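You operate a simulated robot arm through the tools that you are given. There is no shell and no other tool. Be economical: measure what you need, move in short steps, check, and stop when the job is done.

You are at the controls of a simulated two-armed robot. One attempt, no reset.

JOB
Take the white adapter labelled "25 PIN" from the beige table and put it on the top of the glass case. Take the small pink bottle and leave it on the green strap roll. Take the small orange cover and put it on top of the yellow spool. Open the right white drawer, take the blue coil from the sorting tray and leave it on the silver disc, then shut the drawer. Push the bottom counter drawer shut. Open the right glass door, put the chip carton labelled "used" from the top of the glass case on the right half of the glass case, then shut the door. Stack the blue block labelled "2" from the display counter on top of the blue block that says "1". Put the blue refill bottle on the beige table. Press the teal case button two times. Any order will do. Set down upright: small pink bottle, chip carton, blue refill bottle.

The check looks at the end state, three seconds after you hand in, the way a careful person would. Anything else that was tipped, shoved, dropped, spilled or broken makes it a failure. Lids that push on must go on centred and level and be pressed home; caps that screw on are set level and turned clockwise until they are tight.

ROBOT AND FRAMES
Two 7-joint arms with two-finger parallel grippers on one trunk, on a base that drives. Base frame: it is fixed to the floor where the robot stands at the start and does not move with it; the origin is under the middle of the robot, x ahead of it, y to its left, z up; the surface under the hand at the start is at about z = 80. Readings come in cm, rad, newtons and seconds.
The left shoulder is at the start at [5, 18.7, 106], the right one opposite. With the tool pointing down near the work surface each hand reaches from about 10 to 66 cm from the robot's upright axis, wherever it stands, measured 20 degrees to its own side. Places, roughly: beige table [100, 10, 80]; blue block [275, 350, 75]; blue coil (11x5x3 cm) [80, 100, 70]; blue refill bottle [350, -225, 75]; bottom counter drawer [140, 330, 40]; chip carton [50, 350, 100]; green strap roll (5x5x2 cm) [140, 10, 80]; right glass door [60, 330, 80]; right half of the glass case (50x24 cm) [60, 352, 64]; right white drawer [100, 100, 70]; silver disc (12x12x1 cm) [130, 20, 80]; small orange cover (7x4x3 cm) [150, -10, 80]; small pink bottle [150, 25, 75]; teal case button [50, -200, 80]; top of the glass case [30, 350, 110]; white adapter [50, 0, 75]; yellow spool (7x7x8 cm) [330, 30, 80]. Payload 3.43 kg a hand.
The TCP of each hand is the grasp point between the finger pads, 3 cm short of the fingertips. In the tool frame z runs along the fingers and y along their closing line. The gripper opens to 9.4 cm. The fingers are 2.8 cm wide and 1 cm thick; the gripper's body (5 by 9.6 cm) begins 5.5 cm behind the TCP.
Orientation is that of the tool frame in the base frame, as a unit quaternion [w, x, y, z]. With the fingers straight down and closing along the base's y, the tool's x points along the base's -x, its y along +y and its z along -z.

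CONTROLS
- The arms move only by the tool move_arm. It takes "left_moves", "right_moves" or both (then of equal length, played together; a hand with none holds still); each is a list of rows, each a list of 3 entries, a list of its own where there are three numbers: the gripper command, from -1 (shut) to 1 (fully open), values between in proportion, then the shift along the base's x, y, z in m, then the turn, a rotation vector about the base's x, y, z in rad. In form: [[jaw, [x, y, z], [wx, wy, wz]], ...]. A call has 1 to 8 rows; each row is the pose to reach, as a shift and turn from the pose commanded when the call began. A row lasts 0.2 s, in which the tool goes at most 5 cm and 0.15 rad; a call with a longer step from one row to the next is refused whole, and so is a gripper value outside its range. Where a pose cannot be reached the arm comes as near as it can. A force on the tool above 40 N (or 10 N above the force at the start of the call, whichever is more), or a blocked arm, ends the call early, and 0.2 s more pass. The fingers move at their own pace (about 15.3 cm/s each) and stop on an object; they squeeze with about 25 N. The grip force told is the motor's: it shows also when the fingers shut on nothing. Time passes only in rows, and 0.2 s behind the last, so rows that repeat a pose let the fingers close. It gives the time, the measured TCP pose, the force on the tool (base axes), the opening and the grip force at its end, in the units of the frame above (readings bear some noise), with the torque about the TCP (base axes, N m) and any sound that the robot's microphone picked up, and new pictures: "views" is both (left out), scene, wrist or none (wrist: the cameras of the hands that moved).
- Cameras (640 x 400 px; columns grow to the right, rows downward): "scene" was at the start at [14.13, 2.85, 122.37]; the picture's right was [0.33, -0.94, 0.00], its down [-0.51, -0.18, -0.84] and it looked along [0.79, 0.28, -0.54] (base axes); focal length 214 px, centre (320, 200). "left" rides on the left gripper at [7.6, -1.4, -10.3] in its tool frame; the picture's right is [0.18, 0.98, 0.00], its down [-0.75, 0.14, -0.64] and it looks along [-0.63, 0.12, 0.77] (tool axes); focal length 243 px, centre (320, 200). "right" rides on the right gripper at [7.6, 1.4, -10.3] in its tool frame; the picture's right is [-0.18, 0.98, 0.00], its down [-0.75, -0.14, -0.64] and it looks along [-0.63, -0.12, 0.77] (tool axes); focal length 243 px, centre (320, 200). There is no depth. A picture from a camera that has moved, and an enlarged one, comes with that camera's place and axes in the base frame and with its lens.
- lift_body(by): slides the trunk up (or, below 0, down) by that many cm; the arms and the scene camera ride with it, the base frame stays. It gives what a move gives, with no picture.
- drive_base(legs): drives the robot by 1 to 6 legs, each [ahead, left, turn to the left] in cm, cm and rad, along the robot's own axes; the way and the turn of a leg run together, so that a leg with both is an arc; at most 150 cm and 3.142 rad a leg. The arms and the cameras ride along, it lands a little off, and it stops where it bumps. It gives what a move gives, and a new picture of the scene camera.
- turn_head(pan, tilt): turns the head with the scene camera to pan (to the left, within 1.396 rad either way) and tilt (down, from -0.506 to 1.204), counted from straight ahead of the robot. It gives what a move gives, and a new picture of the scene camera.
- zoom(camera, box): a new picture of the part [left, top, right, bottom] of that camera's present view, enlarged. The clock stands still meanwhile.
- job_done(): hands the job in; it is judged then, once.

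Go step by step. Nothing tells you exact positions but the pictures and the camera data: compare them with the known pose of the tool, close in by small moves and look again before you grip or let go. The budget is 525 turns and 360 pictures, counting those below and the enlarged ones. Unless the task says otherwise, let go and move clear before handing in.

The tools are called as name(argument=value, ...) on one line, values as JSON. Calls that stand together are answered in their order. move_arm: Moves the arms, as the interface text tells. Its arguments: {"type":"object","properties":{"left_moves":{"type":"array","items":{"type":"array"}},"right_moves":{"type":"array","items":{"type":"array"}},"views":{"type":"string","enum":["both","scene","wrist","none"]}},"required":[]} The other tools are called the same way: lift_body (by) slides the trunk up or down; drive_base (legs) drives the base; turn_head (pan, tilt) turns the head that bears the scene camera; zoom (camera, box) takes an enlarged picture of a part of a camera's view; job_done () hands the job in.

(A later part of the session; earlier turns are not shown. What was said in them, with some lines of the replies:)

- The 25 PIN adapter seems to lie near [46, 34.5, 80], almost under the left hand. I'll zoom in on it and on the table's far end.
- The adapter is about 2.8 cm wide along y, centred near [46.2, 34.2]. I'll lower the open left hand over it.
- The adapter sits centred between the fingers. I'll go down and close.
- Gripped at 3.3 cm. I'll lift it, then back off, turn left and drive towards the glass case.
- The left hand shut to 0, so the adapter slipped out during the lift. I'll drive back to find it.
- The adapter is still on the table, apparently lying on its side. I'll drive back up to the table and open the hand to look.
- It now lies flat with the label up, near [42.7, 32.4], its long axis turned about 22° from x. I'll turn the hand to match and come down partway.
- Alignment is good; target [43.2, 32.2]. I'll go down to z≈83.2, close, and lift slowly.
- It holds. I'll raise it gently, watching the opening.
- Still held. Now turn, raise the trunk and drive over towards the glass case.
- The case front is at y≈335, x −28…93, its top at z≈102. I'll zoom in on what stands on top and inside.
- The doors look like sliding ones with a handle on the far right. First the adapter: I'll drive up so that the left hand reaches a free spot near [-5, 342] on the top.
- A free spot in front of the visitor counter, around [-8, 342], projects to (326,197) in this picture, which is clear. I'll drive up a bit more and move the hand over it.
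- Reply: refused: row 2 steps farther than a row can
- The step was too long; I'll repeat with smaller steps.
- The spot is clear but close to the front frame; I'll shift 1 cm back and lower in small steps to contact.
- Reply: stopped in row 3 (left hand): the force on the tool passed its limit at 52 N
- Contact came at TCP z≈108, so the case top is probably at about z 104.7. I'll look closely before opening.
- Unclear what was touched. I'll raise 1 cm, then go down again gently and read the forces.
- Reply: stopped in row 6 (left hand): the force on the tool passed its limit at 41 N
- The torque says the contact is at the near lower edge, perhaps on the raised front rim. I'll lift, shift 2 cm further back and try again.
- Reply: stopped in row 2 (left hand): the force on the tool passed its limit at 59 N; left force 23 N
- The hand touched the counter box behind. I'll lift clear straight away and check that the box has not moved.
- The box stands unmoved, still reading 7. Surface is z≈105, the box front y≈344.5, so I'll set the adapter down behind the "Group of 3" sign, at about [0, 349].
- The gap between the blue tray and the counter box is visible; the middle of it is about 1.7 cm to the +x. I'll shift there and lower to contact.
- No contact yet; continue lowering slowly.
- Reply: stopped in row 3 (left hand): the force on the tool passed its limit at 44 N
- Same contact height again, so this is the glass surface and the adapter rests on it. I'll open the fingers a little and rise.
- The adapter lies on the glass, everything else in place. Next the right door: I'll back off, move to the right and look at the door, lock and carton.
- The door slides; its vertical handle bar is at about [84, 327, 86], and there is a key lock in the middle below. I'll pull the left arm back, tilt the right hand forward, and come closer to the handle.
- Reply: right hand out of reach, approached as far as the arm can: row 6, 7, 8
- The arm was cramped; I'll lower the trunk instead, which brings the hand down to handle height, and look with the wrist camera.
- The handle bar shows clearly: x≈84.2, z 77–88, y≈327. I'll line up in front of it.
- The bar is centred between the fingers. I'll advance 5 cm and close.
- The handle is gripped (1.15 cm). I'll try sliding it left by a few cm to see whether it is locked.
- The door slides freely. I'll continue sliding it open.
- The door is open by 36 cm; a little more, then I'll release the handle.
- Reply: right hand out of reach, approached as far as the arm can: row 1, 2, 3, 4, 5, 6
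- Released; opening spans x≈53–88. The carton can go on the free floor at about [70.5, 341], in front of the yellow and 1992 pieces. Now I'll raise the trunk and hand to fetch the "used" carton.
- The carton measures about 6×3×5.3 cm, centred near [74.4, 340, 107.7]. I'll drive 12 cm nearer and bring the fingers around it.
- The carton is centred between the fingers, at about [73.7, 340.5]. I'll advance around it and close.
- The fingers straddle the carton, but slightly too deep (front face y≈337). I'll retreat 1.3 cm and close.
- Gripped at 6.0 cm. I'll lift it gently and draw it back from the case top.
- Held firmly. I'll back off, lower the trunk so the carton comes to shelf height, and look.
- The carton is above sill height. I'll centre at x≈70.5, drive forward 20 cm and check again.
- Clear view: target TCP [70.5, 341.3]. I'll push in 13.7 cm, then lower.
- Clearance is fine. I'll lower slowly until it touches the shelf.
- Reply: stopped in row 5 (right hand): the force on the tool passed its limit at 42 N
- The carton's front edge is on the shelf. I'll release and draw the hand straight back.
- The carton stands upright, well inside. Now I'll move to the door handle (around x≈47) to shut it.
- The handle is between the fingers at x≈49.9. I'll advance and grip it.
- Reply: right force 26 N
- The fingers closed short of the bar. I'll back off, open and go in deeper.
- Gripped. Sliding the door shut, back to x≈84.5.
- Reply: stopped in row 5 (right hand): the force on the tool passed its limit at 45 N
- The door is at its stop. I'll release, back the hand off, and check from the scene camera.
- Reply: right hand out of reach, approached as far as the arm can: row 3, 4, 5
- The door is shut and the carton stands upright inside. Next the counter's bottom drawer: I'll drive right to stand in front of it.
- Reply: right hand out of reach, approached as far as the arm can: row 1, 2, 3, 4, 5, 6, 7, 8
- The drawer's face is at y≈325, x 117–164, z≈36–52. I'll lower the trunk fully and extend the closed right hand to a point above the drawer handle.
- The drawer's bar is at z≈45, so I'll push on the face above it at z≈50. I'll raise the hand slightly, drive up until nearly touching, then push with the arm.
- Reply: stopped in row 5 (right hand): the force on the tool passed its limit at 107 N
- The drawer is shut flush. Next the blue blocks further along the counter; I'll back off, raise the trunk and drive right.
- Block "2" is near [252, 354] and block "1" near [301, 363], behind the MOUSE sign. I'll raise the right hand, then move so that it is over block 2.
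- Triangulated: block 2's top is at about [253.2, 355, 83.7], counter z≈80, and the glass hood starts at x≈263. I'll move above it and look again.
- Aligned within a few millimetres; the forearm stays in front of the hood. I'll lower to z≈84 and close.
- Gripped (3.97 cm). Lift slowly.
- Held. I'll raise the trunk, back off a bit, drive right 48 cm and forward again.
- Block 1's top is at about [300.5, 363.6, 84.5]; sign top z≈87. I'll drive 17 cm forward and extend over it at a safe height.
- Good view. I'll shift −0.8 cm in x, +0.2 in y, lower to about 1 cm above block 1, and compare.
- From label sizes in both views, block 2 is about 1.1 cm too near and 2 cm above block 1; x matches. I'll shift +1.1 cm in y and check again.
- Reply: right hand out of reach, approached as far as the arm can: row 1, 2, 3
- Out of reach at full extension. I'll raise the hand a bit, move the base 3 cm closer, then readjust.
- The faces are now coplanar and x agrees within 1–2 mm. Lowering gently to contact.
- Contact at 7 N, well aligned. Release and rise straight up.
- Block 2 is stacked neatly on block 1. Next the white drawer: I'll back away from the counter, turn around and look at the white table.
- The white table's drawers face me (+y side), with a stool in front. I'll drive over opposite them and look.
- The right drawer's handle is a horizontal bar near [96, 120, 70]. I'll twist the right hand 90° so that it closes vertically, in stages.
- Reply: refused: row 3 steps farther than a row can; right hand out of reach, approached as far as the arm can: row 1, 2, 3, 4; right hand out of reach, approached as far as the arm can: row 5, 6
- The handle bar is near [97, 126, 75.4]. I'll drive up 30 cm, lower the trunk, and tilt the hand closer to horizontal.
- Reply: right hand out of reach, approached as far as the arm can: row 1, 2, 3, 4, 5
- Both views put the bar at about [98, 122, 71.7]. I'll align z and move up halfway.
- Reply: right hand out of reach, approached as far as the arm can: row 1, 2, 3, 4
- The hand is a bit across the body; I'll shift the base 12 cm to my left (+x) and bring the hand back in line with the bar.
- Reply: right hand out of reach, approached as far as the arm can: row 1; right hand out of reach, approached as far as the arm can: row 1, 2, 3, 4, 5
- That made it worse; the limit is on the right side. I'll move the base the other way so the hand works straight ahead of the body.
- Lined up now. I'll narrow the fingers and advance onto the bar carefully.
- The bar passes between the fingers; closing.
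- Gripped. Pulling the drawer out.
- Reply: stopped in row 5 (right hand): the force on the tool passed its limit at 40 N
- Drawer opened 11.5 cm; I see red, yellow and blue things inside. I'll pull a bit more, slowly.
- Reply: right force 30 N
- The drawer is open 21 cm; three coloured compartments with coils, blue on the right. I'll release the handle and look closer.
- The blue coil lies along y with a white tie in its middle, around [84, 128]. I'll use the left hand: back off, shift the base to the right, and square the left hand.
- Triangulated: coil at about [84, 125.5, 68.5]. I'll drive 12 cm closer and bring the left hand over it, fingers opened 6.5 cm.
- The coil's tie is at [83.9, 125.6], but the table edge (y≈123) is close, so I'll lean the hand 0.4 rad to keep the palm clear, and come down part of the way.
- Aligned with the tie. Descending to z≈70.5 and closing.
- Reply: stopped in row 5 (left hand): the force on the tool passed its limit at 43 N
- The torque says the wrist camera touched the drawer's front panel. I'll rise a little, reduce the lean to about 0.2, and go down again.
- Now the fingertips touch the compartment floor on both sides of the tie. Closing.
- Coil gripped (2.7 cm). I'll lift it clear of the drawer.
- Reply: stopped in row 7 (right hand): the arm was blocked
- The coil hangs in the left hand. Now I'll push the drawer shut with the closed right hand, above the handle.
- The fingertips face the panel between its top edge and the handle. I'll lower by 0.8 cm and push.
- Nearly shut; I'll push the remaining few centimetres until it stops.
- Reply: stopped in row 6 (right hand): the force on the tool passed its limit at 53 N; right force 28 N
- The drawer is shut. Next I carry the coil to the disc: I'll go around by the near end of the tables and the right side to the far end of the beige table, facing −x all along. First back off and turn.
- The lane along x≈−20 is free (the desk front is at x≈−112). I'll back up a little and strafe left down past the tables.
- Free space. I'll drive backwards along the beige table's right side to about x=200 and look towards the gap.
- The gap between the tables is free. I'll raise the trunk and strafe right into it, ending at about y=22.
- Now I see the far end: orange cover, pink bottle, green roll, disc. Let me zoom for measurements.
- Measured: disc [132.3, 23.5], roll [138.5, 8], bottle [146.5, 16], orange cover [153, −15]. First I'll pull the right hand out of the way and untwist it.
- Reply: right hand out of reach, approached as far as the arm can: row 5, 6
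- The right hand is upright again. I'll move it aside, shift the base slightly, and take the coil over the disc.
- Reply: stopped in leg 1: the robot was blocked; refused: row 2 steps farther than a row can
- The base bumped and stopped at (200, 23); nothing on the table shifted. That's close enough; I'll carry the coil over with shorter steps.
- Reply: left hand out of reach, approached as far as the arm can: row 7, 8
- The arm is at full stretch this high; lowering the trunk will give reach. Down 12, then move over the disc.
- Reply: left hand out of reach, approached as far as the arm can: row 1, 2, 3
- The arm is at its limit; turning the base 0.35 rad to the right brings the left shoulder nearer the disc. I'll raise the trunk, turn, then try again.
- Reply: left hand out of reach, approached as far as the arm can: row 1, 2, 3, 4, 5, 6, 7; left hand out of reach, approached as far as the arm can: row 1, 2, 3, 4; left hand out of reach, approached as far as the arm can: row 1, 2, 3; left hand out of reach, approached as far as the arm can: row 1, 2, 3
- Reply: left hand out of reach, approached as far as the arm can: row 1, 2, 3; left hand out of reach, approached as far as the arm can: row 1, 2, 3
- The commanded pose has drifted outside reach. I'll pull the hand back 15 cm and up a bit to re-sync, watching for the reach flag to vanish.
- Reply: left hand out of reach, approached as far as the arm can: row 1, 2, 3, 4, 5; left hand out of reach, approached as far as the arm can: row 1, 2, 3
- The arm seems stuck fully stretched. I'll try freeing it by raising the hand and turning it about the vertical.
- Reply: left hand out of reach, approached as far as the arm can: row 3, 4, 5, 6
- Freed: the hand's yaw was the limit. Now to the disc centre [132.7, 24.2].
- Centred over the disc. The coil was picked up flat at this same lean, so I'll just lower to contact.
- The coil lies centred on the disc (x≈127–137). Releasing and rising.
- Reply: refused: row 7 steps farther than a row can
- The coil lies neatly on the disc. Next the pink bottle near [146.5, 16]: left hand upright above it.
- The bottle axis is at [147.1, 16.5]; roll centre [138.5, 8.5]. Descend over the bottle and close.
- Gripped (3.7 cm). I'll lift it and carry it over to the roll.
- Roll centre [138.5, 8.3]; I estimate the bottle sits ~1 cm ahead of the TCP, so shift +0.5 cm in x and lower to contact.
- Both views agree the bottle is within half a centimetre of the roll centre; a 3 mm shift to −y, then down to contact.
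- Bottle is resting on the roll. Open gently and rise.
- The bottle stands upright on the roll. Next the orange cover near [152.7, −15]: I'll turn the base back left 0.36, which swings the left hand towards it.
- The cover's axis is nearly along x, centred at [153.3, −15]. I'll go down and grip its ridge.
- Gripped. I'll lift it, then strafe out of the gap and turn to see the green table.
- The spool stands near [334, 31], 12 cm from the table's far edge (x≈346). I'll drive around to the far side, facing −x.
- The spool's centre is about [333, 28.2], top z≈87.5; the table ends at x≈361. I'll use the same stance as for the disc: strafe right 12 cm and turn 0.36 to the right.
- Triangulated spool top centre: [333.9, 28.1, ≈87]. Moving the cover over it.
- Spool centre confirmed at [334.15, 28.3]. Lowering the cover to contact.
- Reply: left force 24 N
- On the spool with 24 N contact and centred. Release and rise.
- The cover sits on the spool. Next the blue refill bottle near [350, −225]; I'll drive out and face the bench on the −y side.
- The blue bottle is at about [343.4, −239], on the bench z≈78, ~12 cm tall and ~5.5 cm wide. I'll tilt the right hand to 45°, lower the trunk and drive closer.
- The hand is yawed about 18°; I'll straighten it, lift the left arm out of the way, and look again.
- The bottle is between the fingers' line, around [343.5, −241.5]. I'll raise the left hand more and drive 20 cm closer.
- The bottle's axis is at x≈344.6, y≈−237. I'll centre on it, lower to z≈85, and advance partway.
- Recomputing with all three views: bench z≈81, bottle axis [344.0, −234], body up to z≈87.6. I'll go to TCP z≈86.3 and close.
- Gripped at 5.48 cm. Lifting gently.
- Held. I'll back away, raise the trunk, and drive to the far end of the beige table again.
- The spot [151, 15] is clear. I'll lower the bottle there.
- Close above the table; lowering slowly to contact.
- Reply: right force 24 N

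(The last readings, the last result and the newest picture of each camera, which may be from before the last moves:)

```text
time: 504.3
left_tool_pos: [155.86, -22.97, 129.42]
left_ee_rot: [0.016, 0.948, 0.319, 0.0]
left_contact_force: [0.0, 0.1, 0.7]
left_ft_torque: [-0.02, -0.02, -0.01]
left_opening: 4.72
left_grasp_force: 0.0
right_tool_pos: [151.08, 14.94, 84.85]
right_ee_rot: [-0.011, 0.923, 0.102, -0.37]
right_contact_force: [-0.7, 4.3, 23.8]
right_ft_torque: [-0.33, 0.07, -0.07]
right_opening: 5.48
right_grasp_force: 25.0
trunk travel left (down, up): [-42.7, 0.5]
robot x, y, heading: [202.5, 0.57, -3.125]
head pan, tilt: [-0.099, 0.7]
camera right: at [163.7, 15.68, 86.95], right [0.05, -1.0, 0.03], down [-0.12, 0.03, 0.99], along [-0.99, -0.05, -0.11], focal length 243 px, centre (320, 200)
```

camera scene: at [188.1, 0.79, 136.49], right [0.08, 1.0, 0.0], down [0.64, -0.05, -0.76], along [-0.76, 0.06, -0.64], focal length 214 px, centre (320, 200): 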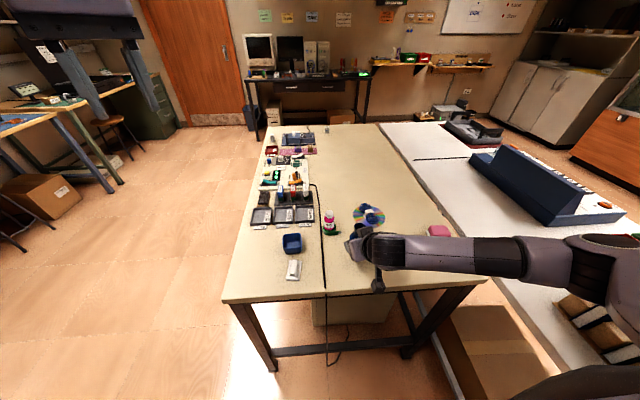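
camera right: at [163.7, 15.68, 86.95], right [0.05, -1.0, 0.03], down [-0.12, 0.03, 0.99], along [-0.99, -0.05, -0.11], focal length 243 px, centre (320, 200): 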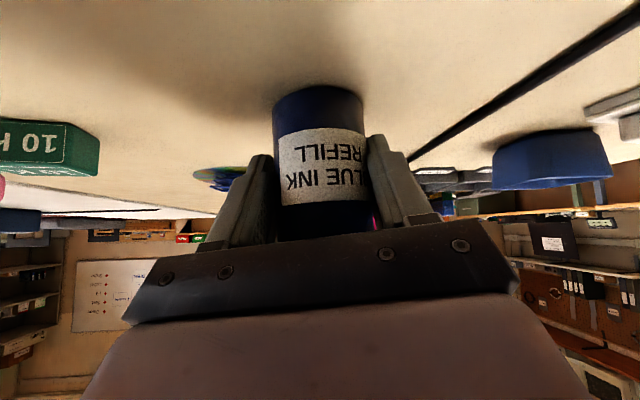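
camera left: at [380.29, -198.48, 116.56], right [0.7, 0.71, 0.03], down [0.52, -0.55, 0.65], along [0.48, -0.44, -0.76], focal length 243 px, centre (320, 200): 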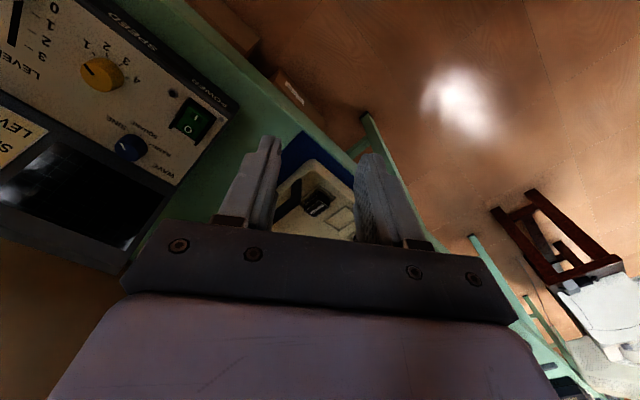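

Standing on the table. I'll relieve the pressure, open, and withdraw backwards.

move_arm(right_moves=[[-1, [0, 0, 0.003], [0, 0, 0]], [0.3, [0, 0, 0.003], [0, 0, 0]], [0.7, [0, 0, 0.003], [0, 0, 0]], [0.7, [0.02, 0, 0.012], [0, 0, 0]], [0.7, [0.05, 0, 0.03], [0, 0, 0]], [0.7, [0.08, 0, 0.06], [0, 0, 0]], [0.7, [0.1, 0, 0.1], [0, 0, 0]], [0.7, [0.1, 0, 0.14], [0, 0, 0]]], views="both")

```text
time: 506.1
left_tool_pos: [155.67, -22.87, 129.4]
left_ee_rot: [0.016, 0.948, 0.319, 0.001]
left_contact_force: [-0.3, -0.2, -0.2]
left_ft_torque: [-0.01, 0.02, -0.06]
left_opening: 4.7
left_grasp_force: 0.1
right_tool_pos: [160.98, 15.05, 98.53]
right_ee_rot: [-0.011, 0.924, 0.104, -0.367]
right_contact_force: [0.1, -0.4, -0.3]
right_ft_torque: [-0.02, -0.02, -0.02]
right_opening: 8.0
right_grasp_force: 0.0
trunk travel left (down, up): [-42.7, 0.5]
robot x, y, heading: [202.64, 0.24, -3.125]
head pan, tilt: [-0.099, 0.7]
camera scene: at [188.13, 0.77, 136.49], right [0.08, 1.0, 0.0], down [0.64, -0.05, -0.77], along [-0.76, 0.06, -0.64], focal length 214 px, centre (320, 200)
camera right: at [173.75, 15.82, 100.8], right [0.05, -1.0, 0.03], down [-0.12, 0.02, 0.99], along [-0.99, -0.05, -0.12], focal length 243 px, centre (320, 200)
```

scene: 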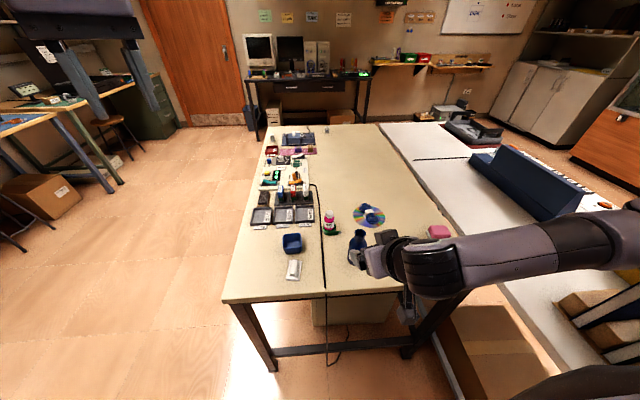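
right: 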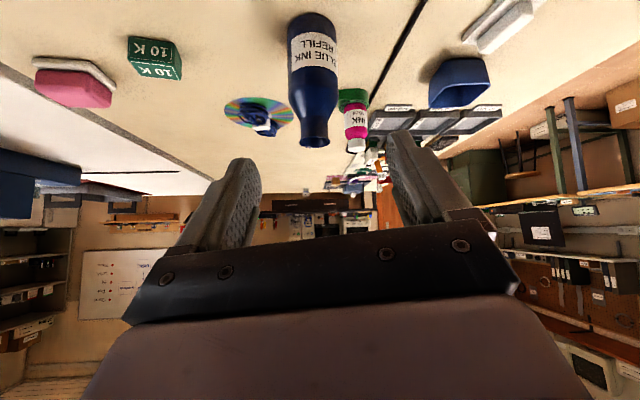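

The blue bottle stands upright. Last: the teal case button near [50, −200]. I'll drive out and over there.

drive_base(legs=[[0, 90, 0], [140, 0, 0], [0, 0, 1.55]])

turn_head(pan=0.0, tilt=0.45)

```text
time: 524.8
left_tool_pos: [83.08, -137.62, 129.39]
left_ee_rot: [0.011, 0.475, 0.88, 0.012]
left_contact_force: [-0.1, 0.4, -0.4]
left_ft_torque: [0.03, -0.02, -0.01]
left_opening: 4.7
left_grasp_force: 0.0
right_tool_pos: [45.49, -129.6, 98.4]
right_ee_rot: [0.244, 0.604, 0.708, -0.275]
right_contact_force: [0.1, -0.3, 0.6]
right_ft_torque: [0.0, -0.03, -0.01]
right_opening: 7.98
right_grasp_force: 0.1
trunk travel left (down, up): [-42.7, 0.5]
robot x, y, heading: [63.07, -89.0, -1.622]
head pan, tilt: [-0.099, 0.7]
camera scene: at [61.43, -103.5, 136.49], right [-0.99, 0.15, 0.0], down [0.09, 0.64, -0.76], along [-0.11, -0.76, -0.64], focal length 214 px, centre (320, 200)
```

scene: 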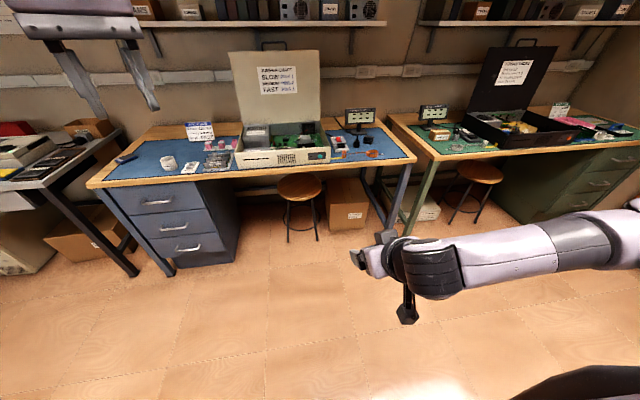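

```text
time: 525.6
left_tool_pos: [83.04, -137.42, 129.39]
left_ee_rot: [0.011, 0.475, 0.88, 0.012]
left_contact_force: [0.6, -0.7, 0.1]
left_ft_torque: [0.0, 0.02, 0.01]
left_opening: 4.7
left_grasp_force: 0.1
right_tool_pos: [45.51, -129.68, 98.52]
right_ee_rot: [0.243, 0.604, 0.707, -0.275]
right_contact_force: [-0.8, 1.0, 0.1]
right_ft_torque: [0.0, -0.01, -0.01]
right_opening: 7.99
right_grasp_force: 0.0
trunk travel left (down, up): [-42.7, 0.5]
robot x, y, heading: [63.24, -89.18, -1.62]
head pan, tilt: [0.0, 0.45]
camera scene: at [62.22, -104.27, 138.7], right [-1.0, 0.05, 0.0], down [0.02, 0.44, -0.9], along [-0.04, -0.9, -0.44], focal length 214 px, centre (320, 200)
```

scene: 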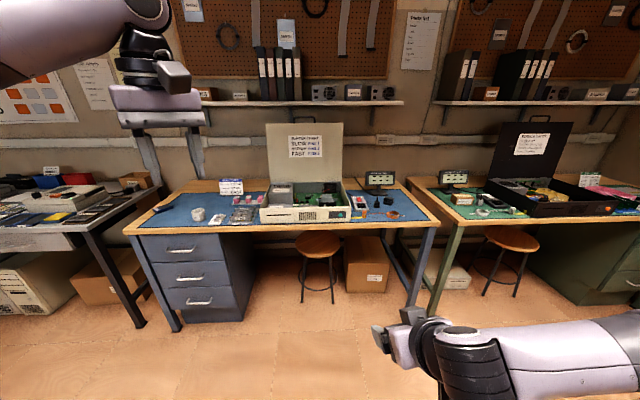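

zoom(camera="scene", box=[250, 110, 420, 240])

```text
3.08 times, centred on (335, 175) of scene
camera zoom: at [62.22, -104.27, 138.7], right [-1.0, 0.05, 0.0], down [0.02, 0.44, -0.9], along [-0.04, -0.9, -0.44], focal length 660 px, centre (274, 277)
```

zoom: 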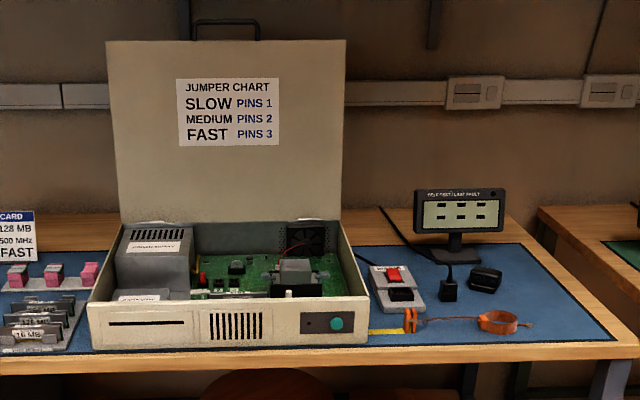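

The button is a teal disc on the case's front face, near [48, −197.3, 84.3]. I'll close the right hand, tilt it nearly horizontal, lower the trunk and drive up.

drive_base(legs=[[40, 0, 0.05]])

lift_body(by=-16)

move_arm(right_moves=[[-1, [0, -0.01, 0.01], [-0.14, 0, 0]], [-1, [0, -0.02, 0.02], [-0.28, 0, 0]], [-1, [0, -0.03, 0.025], [-0.42, 0, 0]], [-1, [0, -0.04, 0.025], [-0.45, 0, 0]]], views="both")

```text
time: 528.1
left_tool_pos: [84.91, -176.37, 129.44]
left_ee_rot: [0.011, 0.45, 0.893, 0.012]
left_contact_force: [0.6, 0.6, -0.6]
left_ft_torque: [0.01, -0.04, 0.0]
left_opening: 4.71
left_grasp_force: 0.1
right_tool_pos: [47.04, -170.52, 98.32]
right_ee_rot: [0.251, 0.585, 0.723, -0.269]
right_contact_force: [0.1, 0.6, 1.0]
right_ft_torque: [-0.01, 0.0, 0.02]
right_opening: 8.0
right_grasp_force: 0.1
trunk travel left (down, up): [-42.7, 0.5]
robot x, y, heading: [62.25, -128.78, -1.563]
head pan, tilt: [0.0, 0.45]
camera scene: at [62.24, -144.39, 138.7], right [-1.0, -0.01, 0.0], down [0.0, 0.44, -0.9], along [0.01, -0.9, -0.44], focal length 214 px, centre (320, 200)
```

scene: 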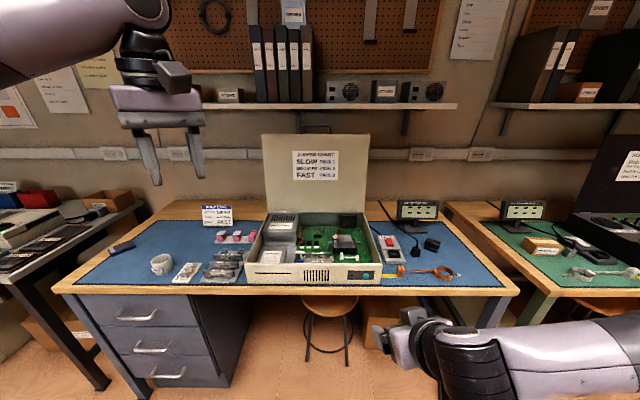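

```text
time: 529.9
left_tool_pos: [84.81, -176.43, 113.48]
left_ee_rot: [0.012, 0.45, 0.893, 0.012]
left_contact_force: [-0.7, 0.0, 1.3]
left_ft_torque: [0.01, 0.02, -0.03]
left_opening: 4.69
left_grasp_force: 0.0
right_tool_pos: [46.93, -170.43, 82.49]
right_ee_rot: [0.251, 0.585, 0.723, -0.269]
right_contact_force: [0.2, -0.2, -0.2]
right_ft_torque: [0.04, -0.01, 0.02]
right_opening: 7.98
right_grasp_force: 0.1
trunk travel left (down, up): [-26.7, 16.5]
robot x, y, heading: [62.34, -129.24, -1.568]
head pan, tilt: [0.0, 0.45]
```

```text
time: 530.9
left_tool_pos: [84.89, -176.36, 113.41]
left_ee_rot: [0.011, 0.45, 0.893, 0.012]
left_contact_force: [-0.1, 0.9, -0.3]
left_ft_torque: [0.01, -0.01, 0.01]
left_opening: 4.7
left_grasp_force: 0.1
right_tool_pos: [49.21, -174.38, 86.5]
right_ee_rot: [0.373, 0.515, 0.645, -0.424]
right_contact_force: [0.0, -0.4, -0.2]
right_ft_torque: [0.0, -0.02, 0.0]
right_opening: 0.0
right_grasp_force: 25.1
right hand out of reach, approached as far as the arm can: row 3, 4
trunk travel left (down, up): [-26.7, 16.5]
robot x, y, heading: [62.08, -129.35, -1.565]
head pan, tilt: [0.0, 0.45]
camera scene: at [62.26, -144.33, 122.71], right [-1.0, -0.01, 0.0], down [0.0, 0.44, -0.9], along [0.01, -0.9, -0.44], focal length 214 px, centre (320, 200)
camera right: at [48.71, -161.91, 83.04], right [1.0, 0.04, 0.01], down [-0.02, 0.32, 0.95], along [0.04, -0.95, 0.32], focal length 243 px, centre (320, 200)
```

scene: 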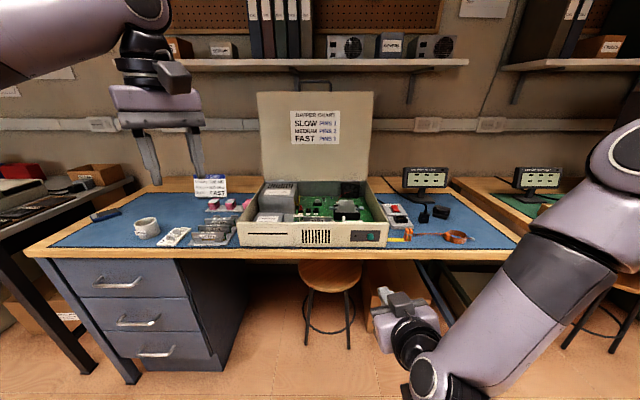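
right: 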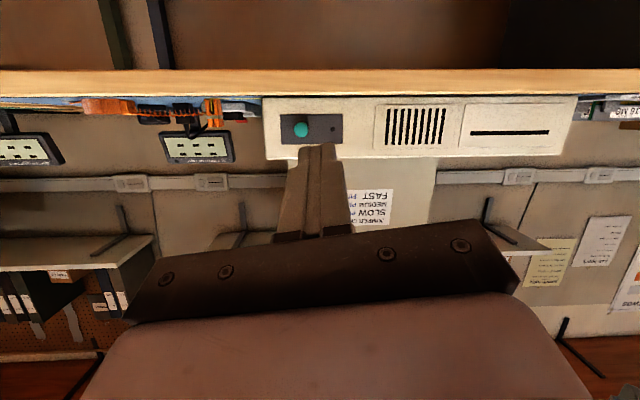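

The button is at [47.5, −197.3, 84.5]. I'll align the closed fingertips and approach to a few cm.

move_arm(right_moves=[[-1, [-0.01, -0.03, -0.01], [0, 0, 0]], [-1, [-0.018, -0.07, -0.018], [0, 0, 0]], [-1, [-0.018, -0.11, -0.019], [0, 0, 0]], [-1, [-0.018, -0.15, -0.019], [0, 0, 0]], [-1, [-0.018, -0.15, -0.019], [0, 0, 0]]], views="both")

```text
time: 532.1
left_tool_pos: [84.89, -176.46, 113.39]
left_ee_rot: [0.012, 0.449, 0.893, 0.011]
left_contact_force: [-0.4, 0.0, 0.1]
left_ft_torque: [0.03, 0.0, -0.03]
left_opening: 4.71
left_grasp_force: 0.0
right_tool_pos: [49.12, -189.65, 85.63]
right_ee_rot: [0.369, 0.518, 0.646, -0.423]
right_contact_force: [-0.4, 1.4, -0.5]
right_ft_torque: [-0.02, -0.01, 0.0]
right_opening: 0.02
right_grasp_force: 24.8
right hand out of reach, approached as far as the arm can: row 1, 2, 3, 4, 5
trunk travel left (down, up): [-26.7, 16.5]
robot x, y, heading: [62.11, -129.22, -1.566]
head pan, tilt: [0.0, 0.45]
camera scene: at [62.24, -144.33, 122.71], right [-1.0, -0.01, 0.0], down [0.0, 0.44, -0.9], along [0.01, -0.9, -0.44], focal length 214 px, centre (320, 200)
camera right: at [48.67, -177.2, 82.36], right [1.0, 0.04, 0.01], down [-0.02, 0.31, 0.95], along [0.03, -0.95, 0.31], focal length 243 px, centre (320, 200)
```

scene: 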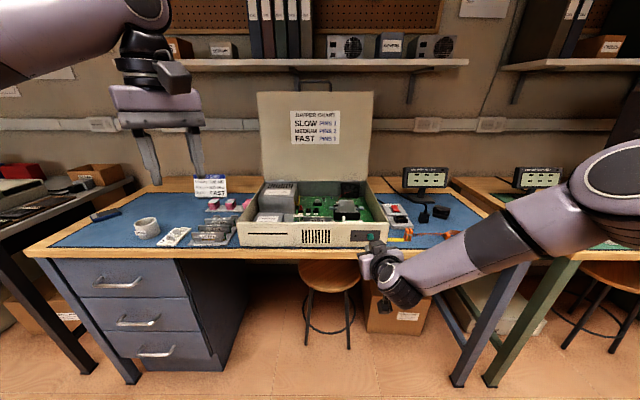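
right: 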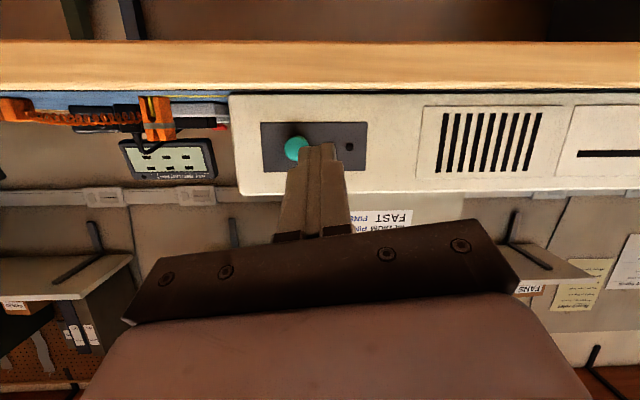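

The fingertips are about 1.8 cm to the +x side and 1 cm high; I'll correct with the base and trunk.

drive_base(legs=[[0, -1.8, 0]])

lift_body(by=-1.0)

zoom(camera="right", box=[240, 100, 400, 200])

```text
time: 533.0
left_tool_pos: [83.02, -176.45, 113.51]
left_ee_rot: [0.011, 0.449, 0.893, 0.012]
left_contact_force: [-0.4, 0.8, 0.3]
left_ft_torque: [0.02, -0.02, -0.01]
left_opening: 4.69
left_grasp_force: 0.0
right_tool_pos: [47.24, -189.51, 85.55]
right_ee_rot: [0.369, 0.518, 0.645, -0.423]
right_contact_force: [-0.6, 0.6, -0.4]
right_ft_torque: [0.0, -0.01, 0.02]
right_opening: 0.0
right_grasp_force: 25.1
trunk travel left (down, up): [-26.7, 16.5]
robot x, y, heading: [60.41, -129.29, -1.563]
head pan, tilt: [0.0, 0.45]
camera scene: at [60.41, -144.35, 122.71], right [-1.0, -0.01, 0.0], down [0.0, 0.44, -0.9], along [0.01, -0.9, -0.44], focal length 214 px, centre (320, 200)
```

scene: 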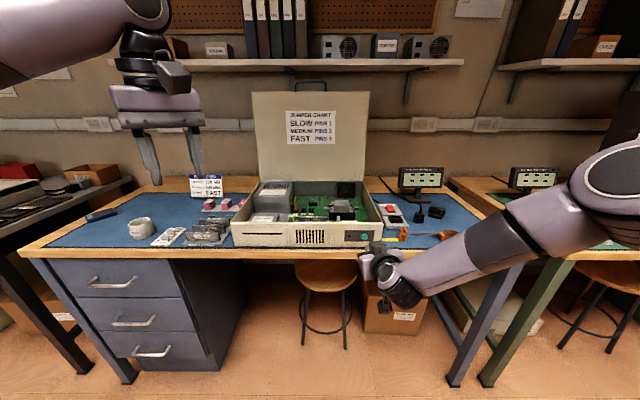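

```text
time: 533.5
left_tool_pos: [83.05, -176.36, 112.44]
left_ee_rot: [0.011, 0.45, 0.893, 0.012]
left_contact_force: [0.0, 0.2, -0.8]
left_ft_torque: [-0.01, -0.02, -0.01]
left_opening: 4.72
left_grasp_force: 0.0
right_tool_pos: [47.29, -189.64, 84.76]
right_ee_rot: [0.368, 0.519, 0.644, -0.425]
right_contact_force: [0.7, 0.5, 1.0]
right_ft_torque: [0.03, 0.04, 0.02]
right_opening: 0.0
right_grasp_force: 25.1
trunk travel left (down, up): [-25.7, 17.5]
robot x, y, heading: [60.67, -129.23, -1.564]
head pan, tilt: [0.0, 0.45]
```

```text
4.00 times, centred on (320, 150) of right
camera zoom: at [46.86, -177.18, 81.37], right [1.0, 0.04, 0.01], down [-0.02, 0.31, 0.95], along [0.03, -0.95, 0.31], focal length 970 px, centre (320, 400)
```

zoom: 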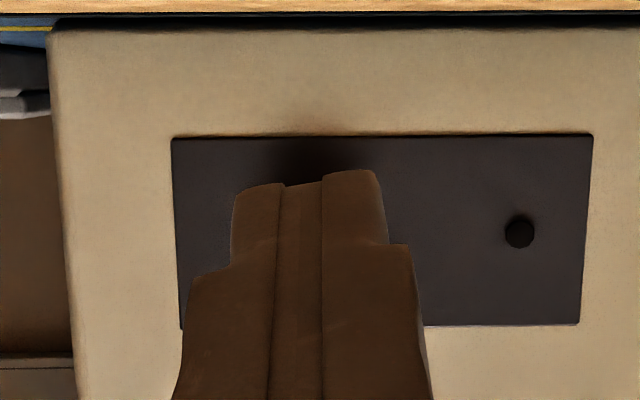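

The fingertips now cover the button. I'll press forward in small steps and listen for a click.

move_arm(right_moves=[[-1, [0, -0.02, 0], [0, 0, 0]], [-1, [0, -0.03, 0], [0, 0, 0]], [-1, [0, -0.035, 0], [0, 0, 0]], [-1, [0, -0.04, 0], [0, 0, 0]]], views="wrist")

```text
time: 534.5
left_tool_pos: [83.01, -176.32, 112.58]
left_ee_rot: [0.012, 0.45, 0.893, 0.012]
left_contact_force: [-0.9, 0.0, -0.3]
left_ft_torque: [0.01, -0.02, 0.02]
left_opening: 4.68
left_grasp_force: 0.1
right_tool_pos: [47.47, -193.58, 84.58]
right_ee_rot: [0.37, 0.518, 0.645, -0.423]
right_contact_force: [0.5, -0.4, -0.1]
right_ft_torque: [0.01, 0.0, 0.03]
right_opening: 0.0
right_grasp_force: 24.8
trunk travel left (down, up): [-25.7, 17.5]
robot x, y, heading: [60.17, -128.89, -1.565]
head pan, tilt: [0.0, 0.45]
camera right: at [46.98, -181.18, 81.36], right [1.0, 0.04, 0.01], down [-0.02, 0.31, 0.95], along [0.03, -0.95, 0.31], focal length 243 px, centre (320, 200)
```

right: 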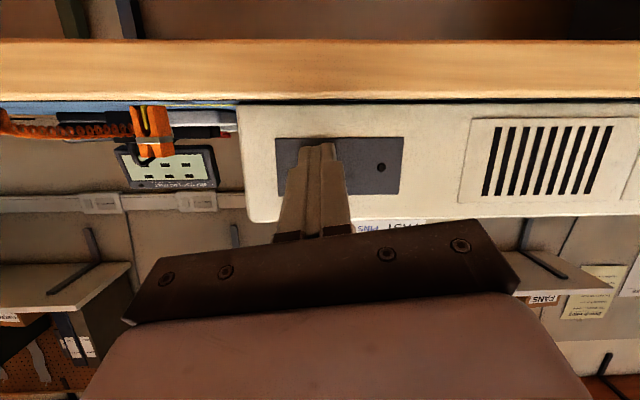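

Still free. Continue in 4 mm steps.

move_arm(right_moves=[[-1, [0, -0.004, 0], [0, 0, 0]], [-1, [0, -0.008, 0], [0, 0, 0]], [-1, [0, -0.012, 0], [0, 0, 0]]], views="none")

```text
time: 535.3
left_tool_pos: [82.99, -176.36, 112.45]
left_ee_rot: [0.012, 0.45, 0.893, 0.011]
left_contact_force: [0.4, -0.6, 0.0]
left_ft_torque: [0.06, -0.02, 0.0]
left_opening: 4.68
left_grasp_force: 0.1
right_tool_pos: [47.42, -194.81, 84.61]
right_ee_rot: [0.37, 0.518, 0.645, -0.423]
right_contact_force: [-1.3, 7.5, 1.3]
right_ft_torque: [-0.04, 0.01, -0.08]
right_opening: 0.0
right_grasp_force: 25.0
trunk travel left (down, up): [-25.7, 17.5]
robot x, y, heading: [60.43, -129.43, -1.559]
head pan, tilt: [0.0, 0.45]
heard: click
```

A click: first press. Backing off to release.

move_arm(right_moves=[[-1, [0, 0.008, 0], [0, 0, 0]], [-1, [0, 0.016, 0], [0, 0, 0]], [-1, [0, 0.02, 0], [0, 0, 0]], [-1, [0, 0.02, 0], [0, 0, 0]]], views="wrist")

```text
time: 536.3
left_tool_pos: [83.03, -176.51, 112.48]
left_ee_rot: [0.012, 0.45, 0.893, 0.012]
left_contact_force: [-0.3, -0.9, 0.0]
left_ft_torque: [0.0, 0.03, 0.02]
left_opening: 4.69
left_grasp_force: 0.1
right_tool_pos: [47.36, -192.79, 84.61]
right_ee_rot: [0.369, 0.518, 0.645, -0.424]
right_contact_force: [0.1, -1.2, -0.3]
right_ft_torque: [0.0, 0.01, 0.03]
right_opening: 0.0
right_grasp_force: 24.9
trunk travel left (down, up): [-25.7, 17.5]
robot x, y, heading: [60.46, -129.16, -1.566]
head pan, tilt: [0.0, 0.45]
camera right: at [46.77, -180.36, 81.39], right [1.0, 0.04, 0.01], down [-0.02, 0.31, 0.95], along [0.03, -0.95, 0.31], focal length 243 px, centre (320, 200)
```

right: 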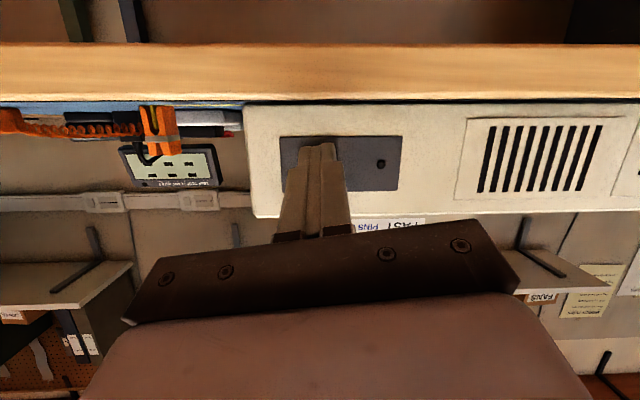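

Second press: forward by the same 2 cm, finely at the end.

move_arm(right_moves=[[-1, [0, -0.008, 0], [0, 0, 0]], [-1, [0, -0.014, 0], [0, 0, 0]], [-1, [0, -0.018, 0], [0, 0, 0]], [-1, [0, -0.0205, 0], [0, 0, 0]]], views="none")

```text
time: 537.3
left_tool_pos: [83.08, -176.34, 112.44]
left_ee_rot: [0.011, 0.45, 0.893, 0.011]
left_contact_force: [-0.5, -0.6, 0.7]
left_ft_torque: [0.0, -0.01, 0.02]
left_opening: 4.71
left_grasp_force: 0.1
right_tool_pos: [47.19, -194.6, 84.6]
right_ee_rot: [0.369, 0.518, 0.645, -0.423]
right_contact_force: [-1.9, 8.9, 1.2]
right_ft_torque: [-0.07, -0.01, -0.09]
right_opening: 0.0
right_grasp_force: 25.2
trunk travel left (down, up): [-25.7, 17.5]
robot x, y, heading: [60.79, -129.17, -1.564]
head pan, tilt: [0.0, 0.45]
heard: click
```

Second click. I'll withdraw fully and check the case.

move_arm(right_moves=[[-1, [0, 0.02, 0], [0, 0, 0]], [-1, [0, 0.06, 0], [0, 0, 0]], [-1, [0, 0.1, 0], [0, 0, 0]], [-1, [0, 0.14, 0], [0, 0, 0]]], views="wrist")

drive_base(legs=[[-40, 0, 0]])

zoom(camera="scene", box=[200, 80, 440, 260])

```text
time: 538.3
left_tool_pos: [82.98, -176.3, 112.51]
left_ee_rot: [0.011, 0.45, 0.893, 0.011]
left_contact_force: [-0.9, -0.1, 1.1]
left_ft_torque: [-0.01, 0.03, 0.0]
left_opening: 4.71
left_grasp_force: 0.1
right_tool_pos: [47.51, -180.83, 84.92]
right_ee_rot: [0.366, 0.52, 0.644, -0.425]
right_contact_force: [0.4, -0.5, 0.2]
right_ft_torque: [0.0, -0.01, 0.02]
right_opening: 0.0
right_grasp_force: 25.0
trunk travel left (down, up): [-25.7, 17.5]
robot x, y, heading: [60.55, -129.64, -1.566]
head pan, tilt: [0.0, 0.45]
camera right: at [47.08, -168.37, 81.67], right [1.0, 0.03, 0.01], down [-0.01, 0.31, 0.95], along [0.03, -0.95, 0.31], focal length 243 px, centre (320, 200)
```

right: 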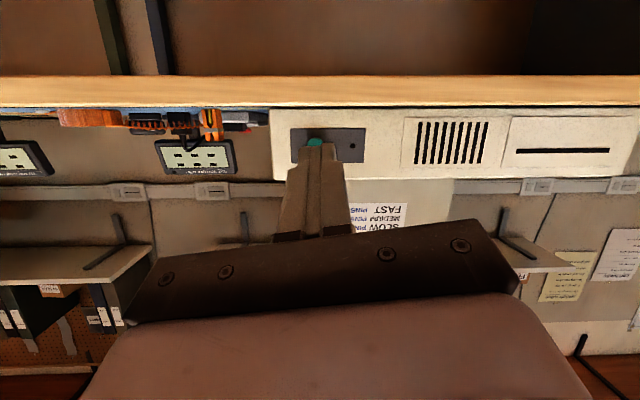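

```text
time: 540.8
left_tool_pos: [82.74, -136.69, 112.43]
left_ee_rot: [0.011, 0.449, 0.893, 0.012]
left_contact_force: [0.0, 0.0, 0.2]
left_ft_torque: [-0.02, 0.01, 0.03]
left_opening: 4.72
left_grasp_force: 0.0
right_tool_pos: [47.11, -140.98, 84.96]
right_ee_rot: [0.366, 0.52, 0.644, -0.424]
right_contact_force: [0.1, 0.2, 0.1]
right_ft_torque: [0.01, -0.06, -0.01]
right_opening: 0.02
right_grasp_force: 24.8
trunk travel left (down, up): [-25.7, 17.5]
robot x, y, heading: [59.95, -89.25, -1.563]
head pan, tilt: [0.0, 0.45]
camera scene: at [60.15, -104.5, 121.72], right [-1.0, -0.01, 0.0], down [0.0, 0.43, -0.9], along [0.01, -0.9, -0.43], focal length 214 px, centre (320, 200)
```

scene: 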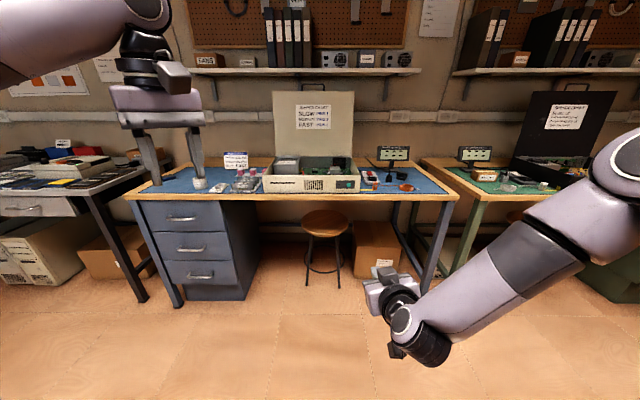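

```text
2.22 times, centred on (320, 170) of scene
camera zoom: at [60.15, -104.5, 121.72], right [-1.0, -0.01, 0.0], down [0.0, 0.43, -0.9], along [0.01, -0.9, -0.43], focal length 477 px, centre (320, 267)
```

zoom: 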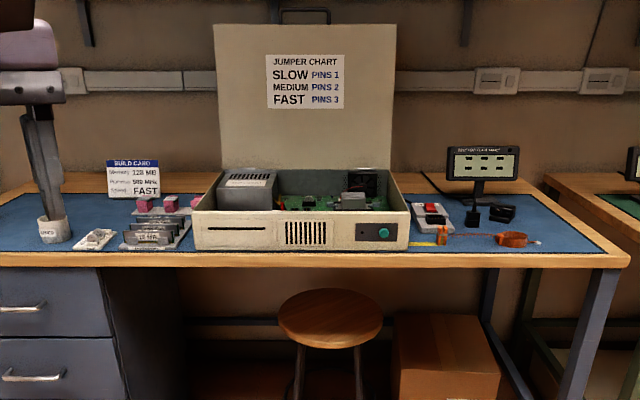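

All nine jobs are done and checked in the pictures: both clicks were heard, the drawers and the door are shut, and everything is set down. Handing in.

job_done()

```text
The job is handed in.
```

I did all nine jobs and handed the work in; I have no verdict from the judge. The wrist camera or scene camera showed each item in its place.

- **25 PIN adapter:** it slipped from the grip once and fell back onto the beige table, so I picked it up again. It now lies flat on top of the glass case. While setting it down, the hand touched the visitor counter there; the counter looked unmoved and still read 7.
- **Beige table:** the base bumped something once at its far end; nothing on the table appeared to move.
- **Teal case button:** I heard one click on each of the two presses.
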